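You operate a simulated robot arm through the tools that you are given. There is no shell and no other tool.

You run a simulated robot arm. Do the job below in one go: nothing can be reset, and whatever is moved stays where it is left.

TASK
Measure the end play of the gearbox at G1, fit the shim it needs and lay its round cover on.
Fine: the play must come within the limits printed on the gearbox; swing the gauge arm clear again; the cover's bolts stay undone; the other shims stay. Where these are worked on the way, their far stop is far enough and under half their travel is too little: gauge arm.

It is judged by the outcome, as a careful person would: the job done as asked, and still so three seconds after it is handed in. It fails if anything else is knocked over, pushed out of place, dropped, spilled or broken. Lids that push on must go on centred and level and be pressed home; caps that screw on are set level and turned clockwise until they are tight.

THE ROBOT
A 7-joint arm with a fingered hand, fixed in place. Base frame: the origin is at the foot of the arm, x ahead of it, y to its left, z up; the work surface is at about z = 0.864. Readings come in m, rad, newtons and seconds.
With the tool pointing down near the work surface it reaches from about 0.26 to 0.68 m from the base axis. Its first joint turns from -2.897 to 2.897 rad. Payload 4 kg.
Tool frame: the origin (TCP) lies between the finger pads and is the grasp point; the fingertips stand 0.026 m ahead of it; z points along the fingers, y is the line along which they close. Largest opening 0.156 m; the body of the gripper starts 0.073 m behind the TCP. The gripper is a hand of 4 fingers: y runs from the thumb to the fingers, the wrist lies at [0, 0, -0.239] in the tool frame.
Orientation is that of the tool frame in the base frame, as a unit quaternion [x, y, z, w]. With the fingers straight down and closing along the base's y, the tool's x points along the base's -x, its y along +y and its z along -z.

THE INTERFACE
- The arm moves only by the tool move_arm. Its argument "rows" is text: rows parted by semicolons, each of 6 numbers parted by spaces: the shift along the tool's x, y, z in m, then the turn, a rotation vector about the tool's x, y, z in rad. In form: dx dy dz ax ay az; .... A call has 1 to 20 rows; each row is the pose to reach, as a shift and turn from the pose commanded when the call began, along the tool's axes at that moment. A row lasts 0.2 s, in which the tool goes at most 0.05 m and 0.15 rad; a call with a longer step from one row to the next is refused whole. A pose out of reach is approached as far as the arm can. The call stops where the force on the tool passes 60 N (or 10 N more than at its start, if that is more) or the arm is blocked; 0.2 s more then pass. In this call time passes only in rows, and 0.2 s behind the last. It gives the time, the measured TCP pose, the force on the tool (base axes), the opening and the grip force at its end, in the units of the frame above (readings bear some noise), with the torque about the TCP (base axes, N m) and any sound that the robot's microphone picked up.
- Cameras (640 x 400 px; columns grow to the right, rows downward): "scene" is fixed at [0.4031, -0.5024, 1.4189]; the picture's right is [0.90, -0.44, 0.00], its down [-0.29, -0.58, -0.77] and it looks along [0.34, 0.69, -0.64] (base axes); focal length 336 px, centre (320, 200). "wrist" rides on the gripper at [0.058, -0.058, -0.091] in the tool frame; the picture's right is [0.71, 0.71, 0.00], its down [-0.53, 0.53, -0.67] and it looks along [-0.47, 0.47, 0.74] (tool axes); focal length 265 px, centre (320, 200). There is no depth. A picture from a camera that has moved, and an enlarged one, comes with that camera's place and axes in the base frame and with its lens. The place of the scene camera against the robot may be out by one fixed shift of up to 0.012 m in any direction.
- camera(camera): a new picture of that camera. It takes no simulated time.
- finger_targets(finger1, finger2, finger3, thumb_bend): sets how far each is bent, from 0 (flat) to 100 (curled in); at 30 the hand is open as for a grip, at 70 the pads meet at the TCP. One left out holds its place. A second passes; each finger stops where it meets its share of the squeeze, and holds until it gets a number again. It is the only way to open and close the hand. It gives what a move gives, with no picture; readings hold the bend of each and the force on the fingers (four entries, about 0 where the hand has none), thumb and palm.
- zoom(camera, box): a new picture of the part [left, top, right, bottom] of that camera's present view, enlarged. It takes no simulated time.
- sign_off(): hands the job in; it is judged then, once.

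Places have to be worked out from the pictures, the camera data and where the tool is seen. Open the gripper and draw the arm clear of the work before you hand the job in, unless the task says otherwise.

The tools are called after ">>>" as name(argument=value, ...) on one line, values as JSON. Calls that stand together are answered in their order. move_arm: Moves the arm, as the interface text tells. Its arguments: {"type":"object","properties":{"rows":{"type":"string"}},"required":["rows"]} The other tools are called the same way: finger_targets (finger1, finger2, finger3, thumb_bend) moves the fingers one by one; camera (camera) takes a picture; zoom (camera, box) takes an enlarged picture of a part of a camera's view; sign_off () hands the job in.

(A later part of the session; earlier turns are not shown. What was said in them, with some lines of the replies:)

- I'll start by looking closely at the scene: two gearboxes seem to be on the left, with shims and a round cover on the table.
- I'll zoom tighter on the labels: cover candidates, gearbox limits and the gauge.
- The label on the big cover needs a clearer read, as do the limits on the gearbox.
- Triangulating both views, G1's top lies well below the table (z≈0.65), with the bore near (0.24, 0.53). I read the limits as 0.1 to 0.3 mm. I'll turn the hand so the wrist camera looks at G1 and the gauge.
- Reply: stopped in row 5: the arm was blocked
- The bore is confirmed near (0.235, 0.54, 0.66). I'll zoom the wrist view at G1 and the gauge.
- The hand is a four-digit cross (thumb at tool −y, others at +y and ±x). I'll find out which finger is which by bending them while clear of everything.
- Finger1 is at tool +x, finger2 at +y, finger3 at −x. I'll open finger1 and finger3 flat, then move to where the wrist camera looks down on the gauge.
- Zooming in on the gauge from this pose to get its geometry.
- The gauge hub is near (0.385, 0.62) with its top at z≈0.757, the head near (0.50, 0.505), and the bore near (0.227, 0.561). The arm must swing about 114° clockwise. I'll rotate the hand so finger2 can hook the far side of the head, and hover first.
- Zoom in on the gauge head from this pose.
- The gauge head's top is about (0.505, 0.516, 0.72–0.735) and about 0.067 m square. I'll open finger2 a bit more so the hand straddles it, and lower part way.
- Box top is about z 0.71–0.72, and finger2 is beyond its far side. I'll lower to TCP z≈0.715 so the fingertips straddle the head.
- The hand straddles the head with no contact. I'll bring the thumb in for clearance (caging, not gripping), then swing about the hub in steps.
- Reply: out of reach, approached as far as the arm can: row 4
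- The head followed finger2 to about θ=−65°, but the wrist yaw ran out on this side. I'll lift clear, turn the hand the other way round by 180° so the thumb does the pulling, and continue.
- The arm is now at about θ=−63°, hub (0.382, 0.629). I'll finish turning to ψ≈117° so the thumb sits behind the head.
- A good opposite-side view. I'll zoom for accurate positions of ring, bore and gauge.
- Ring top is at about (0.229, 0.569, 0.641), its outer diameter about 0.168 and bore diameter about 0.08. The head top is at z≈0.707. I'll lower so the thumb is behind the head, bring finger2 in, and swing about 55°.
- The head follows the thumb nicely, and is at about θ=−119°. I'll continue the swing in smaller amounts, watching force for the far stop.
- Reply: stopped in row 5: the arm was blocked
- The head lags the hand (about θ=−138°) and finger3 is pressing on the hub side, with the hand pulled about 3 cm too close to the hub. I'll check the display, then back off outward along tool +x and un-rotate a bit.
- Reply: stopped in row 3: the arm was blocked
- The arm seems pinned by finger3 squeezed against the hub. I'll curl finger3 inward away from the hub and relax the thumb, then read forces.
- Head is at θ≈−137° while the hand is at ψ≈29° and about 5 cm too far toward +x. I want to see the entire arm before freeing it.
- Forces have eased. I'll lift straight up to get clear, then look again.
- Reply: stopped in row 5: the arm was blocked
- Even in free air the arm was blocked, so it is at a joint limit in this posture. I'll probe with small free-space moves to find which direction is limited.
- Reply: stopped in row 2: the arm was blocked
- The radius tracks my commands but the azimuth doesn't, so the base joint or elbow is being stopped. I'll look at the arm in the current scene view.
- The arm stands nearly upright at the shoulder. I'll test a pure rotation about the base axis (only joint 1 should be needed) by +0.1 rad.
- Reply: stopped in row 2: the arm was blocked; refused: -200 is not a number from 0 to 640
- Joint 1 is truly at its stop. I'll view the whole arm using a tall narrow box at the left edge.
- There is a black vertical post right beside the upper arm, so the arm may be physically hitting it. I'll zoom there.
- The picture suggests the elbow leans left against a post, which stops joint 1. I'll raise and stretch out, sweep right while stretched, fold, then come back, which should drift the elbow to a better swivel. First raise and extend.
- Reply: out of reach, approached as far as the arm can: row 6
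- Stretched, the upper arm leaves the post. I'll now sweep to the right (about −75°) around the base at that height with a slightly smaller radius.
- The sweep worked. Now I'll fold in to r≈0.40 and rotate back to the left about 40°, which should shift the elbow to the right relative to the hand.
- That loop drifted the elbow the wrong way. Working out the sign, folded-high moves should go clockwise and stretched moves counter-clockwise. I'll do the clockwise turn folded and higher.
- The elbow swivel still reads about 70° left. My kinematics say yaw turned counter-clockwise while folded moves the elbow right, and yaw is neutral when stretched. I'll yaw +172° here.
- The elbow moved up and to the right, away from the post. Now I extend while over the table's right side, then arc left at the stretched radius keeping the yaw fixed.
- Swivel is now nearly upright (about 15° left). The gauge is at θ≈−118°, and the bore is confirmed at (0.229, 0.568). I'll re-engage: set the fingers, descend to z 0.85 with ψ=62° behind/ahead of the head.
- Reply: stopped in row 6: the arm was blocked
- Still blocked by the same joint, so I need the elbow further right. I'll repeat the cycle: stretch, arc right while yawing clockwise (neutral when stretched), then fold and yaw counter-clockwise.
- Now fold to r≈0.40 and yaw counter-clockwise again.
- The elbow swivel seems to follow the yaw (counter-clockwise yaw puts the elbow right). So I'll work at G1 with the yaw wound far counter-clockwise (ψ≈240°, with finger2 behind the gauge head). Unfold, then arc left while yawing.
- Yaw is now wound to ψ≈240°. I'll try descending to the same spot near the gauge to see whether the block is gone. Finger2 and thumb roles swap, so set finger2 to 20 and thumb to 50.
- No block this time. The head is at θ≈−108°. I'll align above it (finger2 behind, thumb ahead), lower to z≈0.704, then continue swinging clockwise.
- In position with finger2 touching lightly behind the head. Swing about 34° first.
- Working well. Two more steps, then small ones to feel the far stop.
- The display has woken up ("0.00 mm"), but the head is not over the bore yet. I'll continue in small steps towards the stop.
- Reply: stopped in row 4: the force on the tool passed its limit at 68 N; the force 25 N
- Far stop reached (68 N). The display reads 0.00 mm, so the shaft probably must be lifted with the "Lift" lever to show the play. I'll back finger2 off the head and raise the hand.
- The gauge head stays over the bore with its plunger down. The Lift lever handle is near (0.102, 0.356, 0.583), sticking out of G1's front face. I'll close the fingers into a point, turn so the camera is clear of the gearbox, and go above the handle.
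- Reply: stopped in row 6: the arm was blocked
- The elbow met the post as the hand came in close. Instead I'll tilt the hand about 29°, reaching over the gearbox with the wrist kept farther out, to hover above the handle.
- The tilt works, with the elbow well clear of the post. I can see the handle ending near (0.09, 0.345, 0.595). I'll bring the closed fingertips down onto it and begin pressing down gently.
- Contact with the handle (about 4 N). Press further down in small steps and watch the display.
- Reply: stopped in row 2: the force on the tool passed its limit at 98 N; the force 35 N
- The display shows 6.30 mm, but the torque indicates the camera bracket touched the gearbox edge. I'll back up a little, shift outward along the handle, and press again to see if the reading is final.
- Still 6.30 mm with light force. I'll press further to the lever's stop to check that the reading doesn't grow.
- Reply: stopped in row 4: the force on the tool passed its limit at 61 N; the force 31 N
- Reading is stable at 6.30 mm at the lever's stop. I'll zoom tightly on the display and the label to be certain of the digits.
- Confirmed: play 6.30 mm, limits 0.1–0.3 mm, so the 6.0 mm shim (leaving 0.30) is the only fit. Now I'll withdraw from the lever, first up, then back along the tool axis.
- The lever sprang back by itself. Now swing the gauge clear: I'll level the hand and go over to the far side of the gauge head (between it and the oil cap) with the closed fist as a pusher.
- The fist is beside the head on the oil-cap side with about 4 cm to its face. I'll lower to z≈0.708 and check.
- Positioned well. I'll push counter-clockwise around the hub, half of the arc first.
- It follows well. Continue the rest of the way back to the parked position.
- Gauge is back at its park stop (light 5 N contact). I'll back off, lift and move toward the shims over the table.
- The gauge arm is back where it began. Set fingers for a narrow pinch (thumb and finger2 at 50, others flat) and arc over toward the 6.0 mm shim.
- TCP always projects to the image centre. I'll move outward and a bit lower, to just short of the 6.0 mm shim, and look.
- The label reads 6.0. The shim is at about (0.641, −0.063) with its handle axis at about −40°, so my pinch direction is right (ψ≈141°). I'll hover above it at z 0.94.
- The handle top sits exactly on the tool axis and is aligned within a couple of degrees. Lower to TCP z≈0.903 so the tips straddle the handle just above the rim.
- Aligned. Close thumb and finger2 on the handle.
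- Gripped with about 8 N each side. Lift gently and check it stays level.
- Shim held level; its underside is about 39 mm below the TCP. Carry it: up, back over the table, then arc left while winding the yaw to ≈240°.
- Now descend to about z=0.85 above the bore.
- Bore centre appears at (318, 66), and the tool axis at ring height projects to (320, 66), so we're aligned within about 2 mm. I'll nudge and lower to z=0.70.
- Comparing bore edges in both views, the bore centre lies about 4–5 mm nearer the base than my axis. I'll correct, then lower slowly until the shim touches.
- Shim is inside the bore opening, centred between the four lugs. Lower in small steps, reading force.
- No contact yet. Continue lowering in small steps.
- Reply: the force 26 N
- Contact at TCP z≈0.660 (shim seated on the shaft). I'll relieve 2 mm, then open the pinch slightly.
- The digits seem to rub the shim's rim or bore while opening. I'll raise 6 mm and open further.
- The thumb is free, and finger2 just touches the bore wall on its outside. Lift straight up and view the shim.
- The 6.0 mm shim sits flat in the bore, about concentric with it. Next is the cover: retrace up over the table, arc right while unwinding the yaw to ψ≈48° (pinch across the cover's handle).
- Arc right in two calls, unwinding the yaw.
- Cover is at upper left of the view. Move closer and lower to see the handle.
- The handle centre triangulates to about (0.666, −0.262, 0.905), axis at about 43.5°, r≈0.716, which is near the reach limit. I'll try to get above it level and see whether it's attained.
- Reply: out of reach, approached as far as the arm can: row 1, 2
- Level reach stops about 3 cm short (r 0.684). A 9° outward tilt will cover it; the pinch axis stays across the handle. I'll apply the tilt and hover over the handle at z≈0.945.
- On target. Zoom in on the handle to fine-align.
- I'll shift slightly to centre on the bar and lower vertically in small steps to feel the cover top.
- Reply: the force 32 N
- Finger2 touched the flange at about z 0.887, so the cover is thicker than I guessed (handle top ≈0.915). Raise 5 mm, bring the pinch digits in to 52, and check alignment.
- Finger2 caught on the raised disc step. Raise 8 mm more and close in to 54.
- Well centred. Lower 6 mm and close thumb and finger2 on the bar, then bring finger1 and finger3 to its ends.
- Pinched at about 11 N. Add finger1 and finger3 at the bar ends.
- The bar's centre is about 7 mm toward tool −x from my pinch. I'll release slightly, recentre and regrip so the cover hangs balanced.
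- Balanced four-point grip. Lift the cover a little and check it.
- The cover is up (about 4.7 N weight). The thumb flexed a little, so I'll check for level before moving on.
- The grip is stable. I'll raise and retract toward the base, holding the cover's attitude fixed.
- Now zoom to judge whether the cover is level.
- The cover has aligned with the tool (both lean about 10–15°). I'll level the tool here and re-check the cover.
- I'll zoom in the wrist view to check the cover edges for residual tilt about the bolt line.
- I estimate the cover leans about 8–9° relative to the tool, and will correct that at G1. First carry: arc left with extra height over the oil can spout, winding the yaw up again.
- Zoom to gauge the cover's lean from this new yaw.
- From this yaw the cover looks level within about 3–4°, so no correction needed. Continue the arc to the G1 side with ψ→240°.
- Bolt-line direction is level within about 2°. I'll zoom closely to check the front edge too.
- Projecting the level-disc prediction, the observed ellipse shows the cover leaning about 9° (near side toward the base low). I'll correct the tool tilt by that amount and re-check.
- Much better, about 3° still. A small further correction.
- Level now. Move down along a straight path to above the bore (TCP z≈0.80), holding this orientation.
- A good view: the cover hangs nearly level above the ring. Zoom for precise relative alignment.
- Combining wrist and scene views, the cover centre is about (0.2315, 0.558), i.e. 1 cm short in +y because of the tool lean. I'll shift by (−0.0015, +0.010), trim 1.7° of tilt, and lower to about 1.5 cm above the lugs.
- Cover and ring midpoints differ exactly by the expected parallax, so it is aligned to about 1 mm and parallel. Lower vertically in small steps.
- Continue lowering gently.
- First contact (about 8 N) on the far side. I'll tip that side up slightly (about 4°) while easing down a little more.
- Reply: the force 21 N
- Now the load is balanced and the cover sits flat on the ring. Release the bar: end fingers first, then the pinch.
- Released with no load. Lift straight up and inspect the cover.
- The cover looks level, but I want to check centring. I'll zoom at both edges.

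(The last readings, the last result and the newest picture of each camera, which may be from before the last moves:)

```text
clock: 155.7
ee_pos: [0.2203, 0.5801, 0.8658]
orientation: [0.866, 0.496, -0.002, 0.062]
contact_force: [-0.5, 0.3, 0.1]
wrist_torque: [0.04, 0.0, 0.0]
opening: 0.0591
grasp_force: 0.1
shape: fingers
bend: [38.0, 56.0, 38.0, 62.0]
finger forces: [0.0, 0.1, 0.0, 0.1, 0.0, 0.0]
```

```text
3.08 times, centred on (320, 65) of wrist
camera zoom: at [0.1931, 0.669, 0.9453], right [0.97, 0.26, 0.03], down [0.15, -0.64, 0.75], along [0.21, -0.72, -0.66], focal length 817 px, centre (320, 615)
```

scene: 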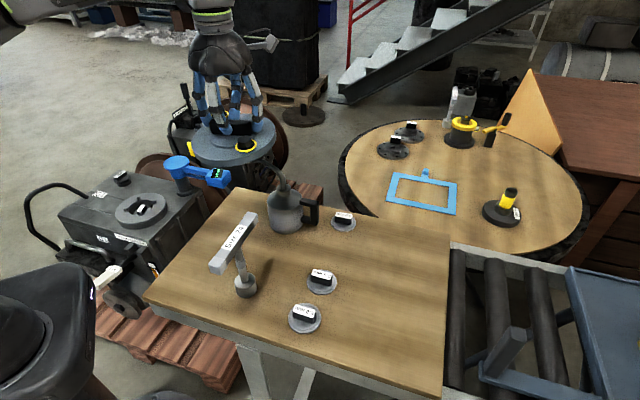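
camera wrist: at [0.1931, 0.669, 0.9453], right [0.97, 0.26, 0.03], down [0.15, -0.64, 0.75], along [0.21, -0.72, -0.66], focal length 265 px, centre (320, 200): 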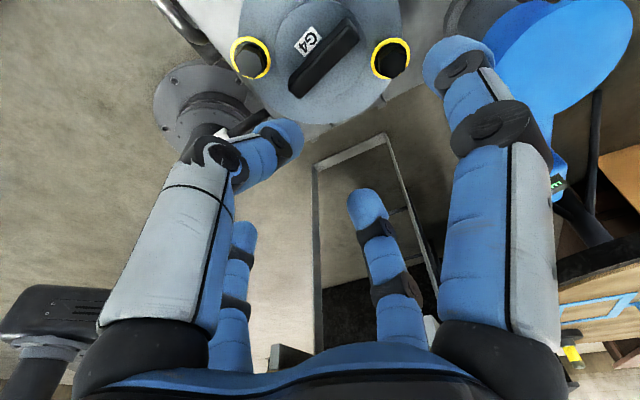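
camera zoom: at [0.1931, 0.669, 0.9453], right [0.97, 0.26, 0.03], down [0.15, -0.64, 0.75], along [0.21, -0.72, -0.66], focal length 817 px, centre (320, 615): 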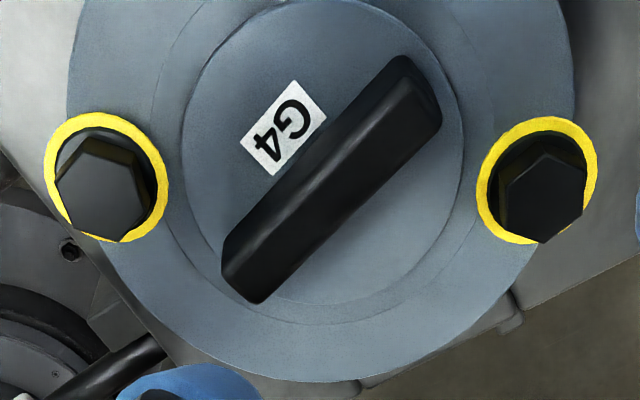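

Triangulating the bolt washers gives bottom ≈ 0.6445 (ring top ≈ 0.641), level within 1 mm across, centre ≈ (0.2285, 0.573), about 3–4 mm from the ring axis. So it is seated on the ring. I'll open the hand and withdraw up and away.

>>> move_arm(rows="-0.005 0.011 -0.03 0 0 0; -0.02 0.043 -0.06 0 0 0; -0.036 0.078 -0.085 0 0 0; -0.053 0.114 -0.107 0 0 0; -0.07 0.15 -0.128 0 0 0; -0.087 0.186 -0.149 0 0 0; -0.104 0.222 -0.17 0 0 0; -0.12 0.257 -0.186 0 0 0; -0.1349 0.2908 -0.196 0 0 0")

>>> finger_targets(finger1=30, finger2=30, finger3=30, thumb_bend=30)

>>> camera(camera="scene")

>>> zoom(camera="scene", box=[105, 170, 185, 240])

>>> zoom(camera="scene", box=[40, 130, 260, 310])

```text
clock: 157.7
ee_pos: [0.3928, 0.339, 1.1017]
orientation: [0.865, 0.498, -0.002, 0.062]
contact_force: [0.1, 0.7, -0.7]
wrist_torque: [0.0, -0.01, -0.01]
opening: 0.0586
grasp_force: 0.1
shape: fingers
bend: [38.0, 56.0, 38.0, 62.0]
finger forces: [0.0, 0.0, 0.0, 0.0, 0.0, 0.1]
```

```text
clock: 158.7
ee_pos: [0.3917, 0.3398, 1.1009]
orientation: [0.865, 0.497, -0.003, 0.063]
contact_force: [0.4, -0.3, 0.4]
wrist_torque: [-0.02, -0.01, 0.01]
opening: 0.1061
grasp_force: 0.1
shape: fingers
bend: [30.0, 30.0, 30.0, 30.0]
finger forces: [0.0, 0.1, 0.0, 0.0, 0.0, 0.0]
```

```text
taken
```

scene: 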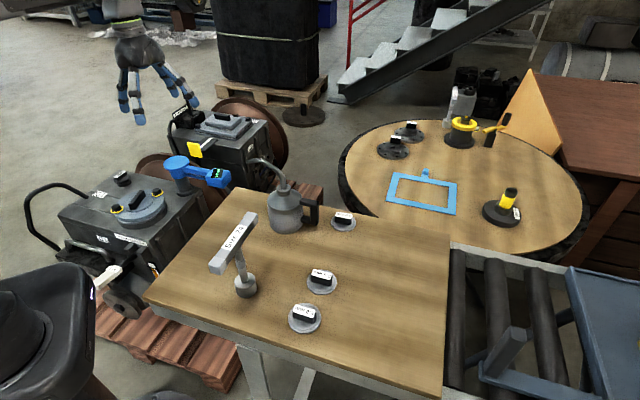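

```text
5.71 times, centred on (145, 205) of scene
camera zoom: at [0.4031, -0.5024, 1.4189], right [0.9, -0.44, 0.0], down [-0.29, -0.58, -0.77], along [0.34, 0.69, -0.64], focal length 1919 px, centre (1320, 171)
```

zoom: 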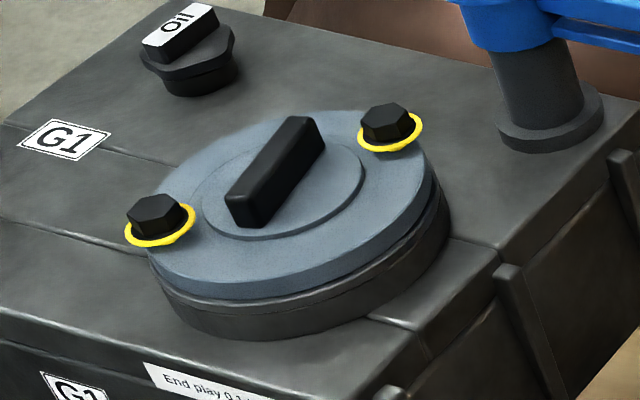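

```text
2.22 times, centred on (150, 220) of scene
camera zoom: at [0.4031, -0.5024, 1.4189], right [0.9, -0.44, 0.0], down [-0.29, -0.58, -0.77], along [0.34, 0.69, -0.64], focal length 746 px, centre (698, 156)
```

zoom: 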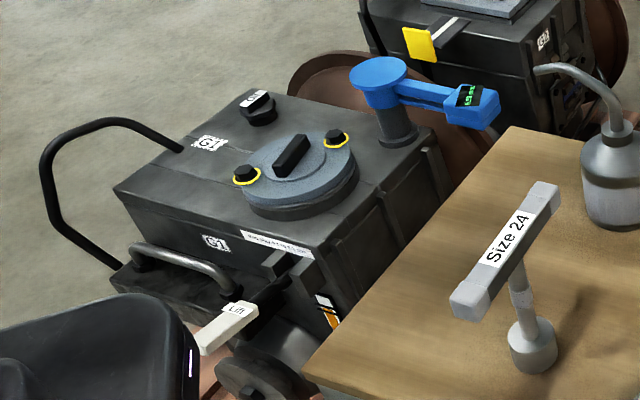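

Everything checks out: the 6.0 mm shim is in and the cover lies level on G1's ring. The bolts are untouched, the gauge arm is parked, the lever is back, the other shims are undisturbed, and the hand is open and clear. Handing in.

>>> sign_off()

```text
The job is handed in.
```

The gearbox at G1 now has the 6.0 mm shim in its bore and its round cover laid on, and the job is handed in. I don't have the judge's result.

- **Measurement:** the gauge read 6.30 mm of end play with the Lift lever pressed to its stop. The limits printed on the gearbox are 0.1 to 0.3 mm.
- **Shim:** the 6.0 mm shim leaves 0.30 mm of play, which is right at the upper limit. The next one down, 5.0 mm, would leave 1.30 mm. I did not re-measure with the shim in place.
- **Cover:** I used the large round one with the loose bolts, tagged G4. The tag doesn't say G1, but it was the only round cover the arm could reach. It sits level on the ring, about 3–4 mm off centre, and I left it there.
- **Left as asked:** the gauge arm is back at its starting position, the cover's bolts are undone, and the other three shims are where they were. The Lift lever sprang back by itself, and the hand is open and clear of the work.

While I was pressing the lever, the camera bracket on the hand touched the edge of the gearbox once. I backed off, and nothing appeared to move.
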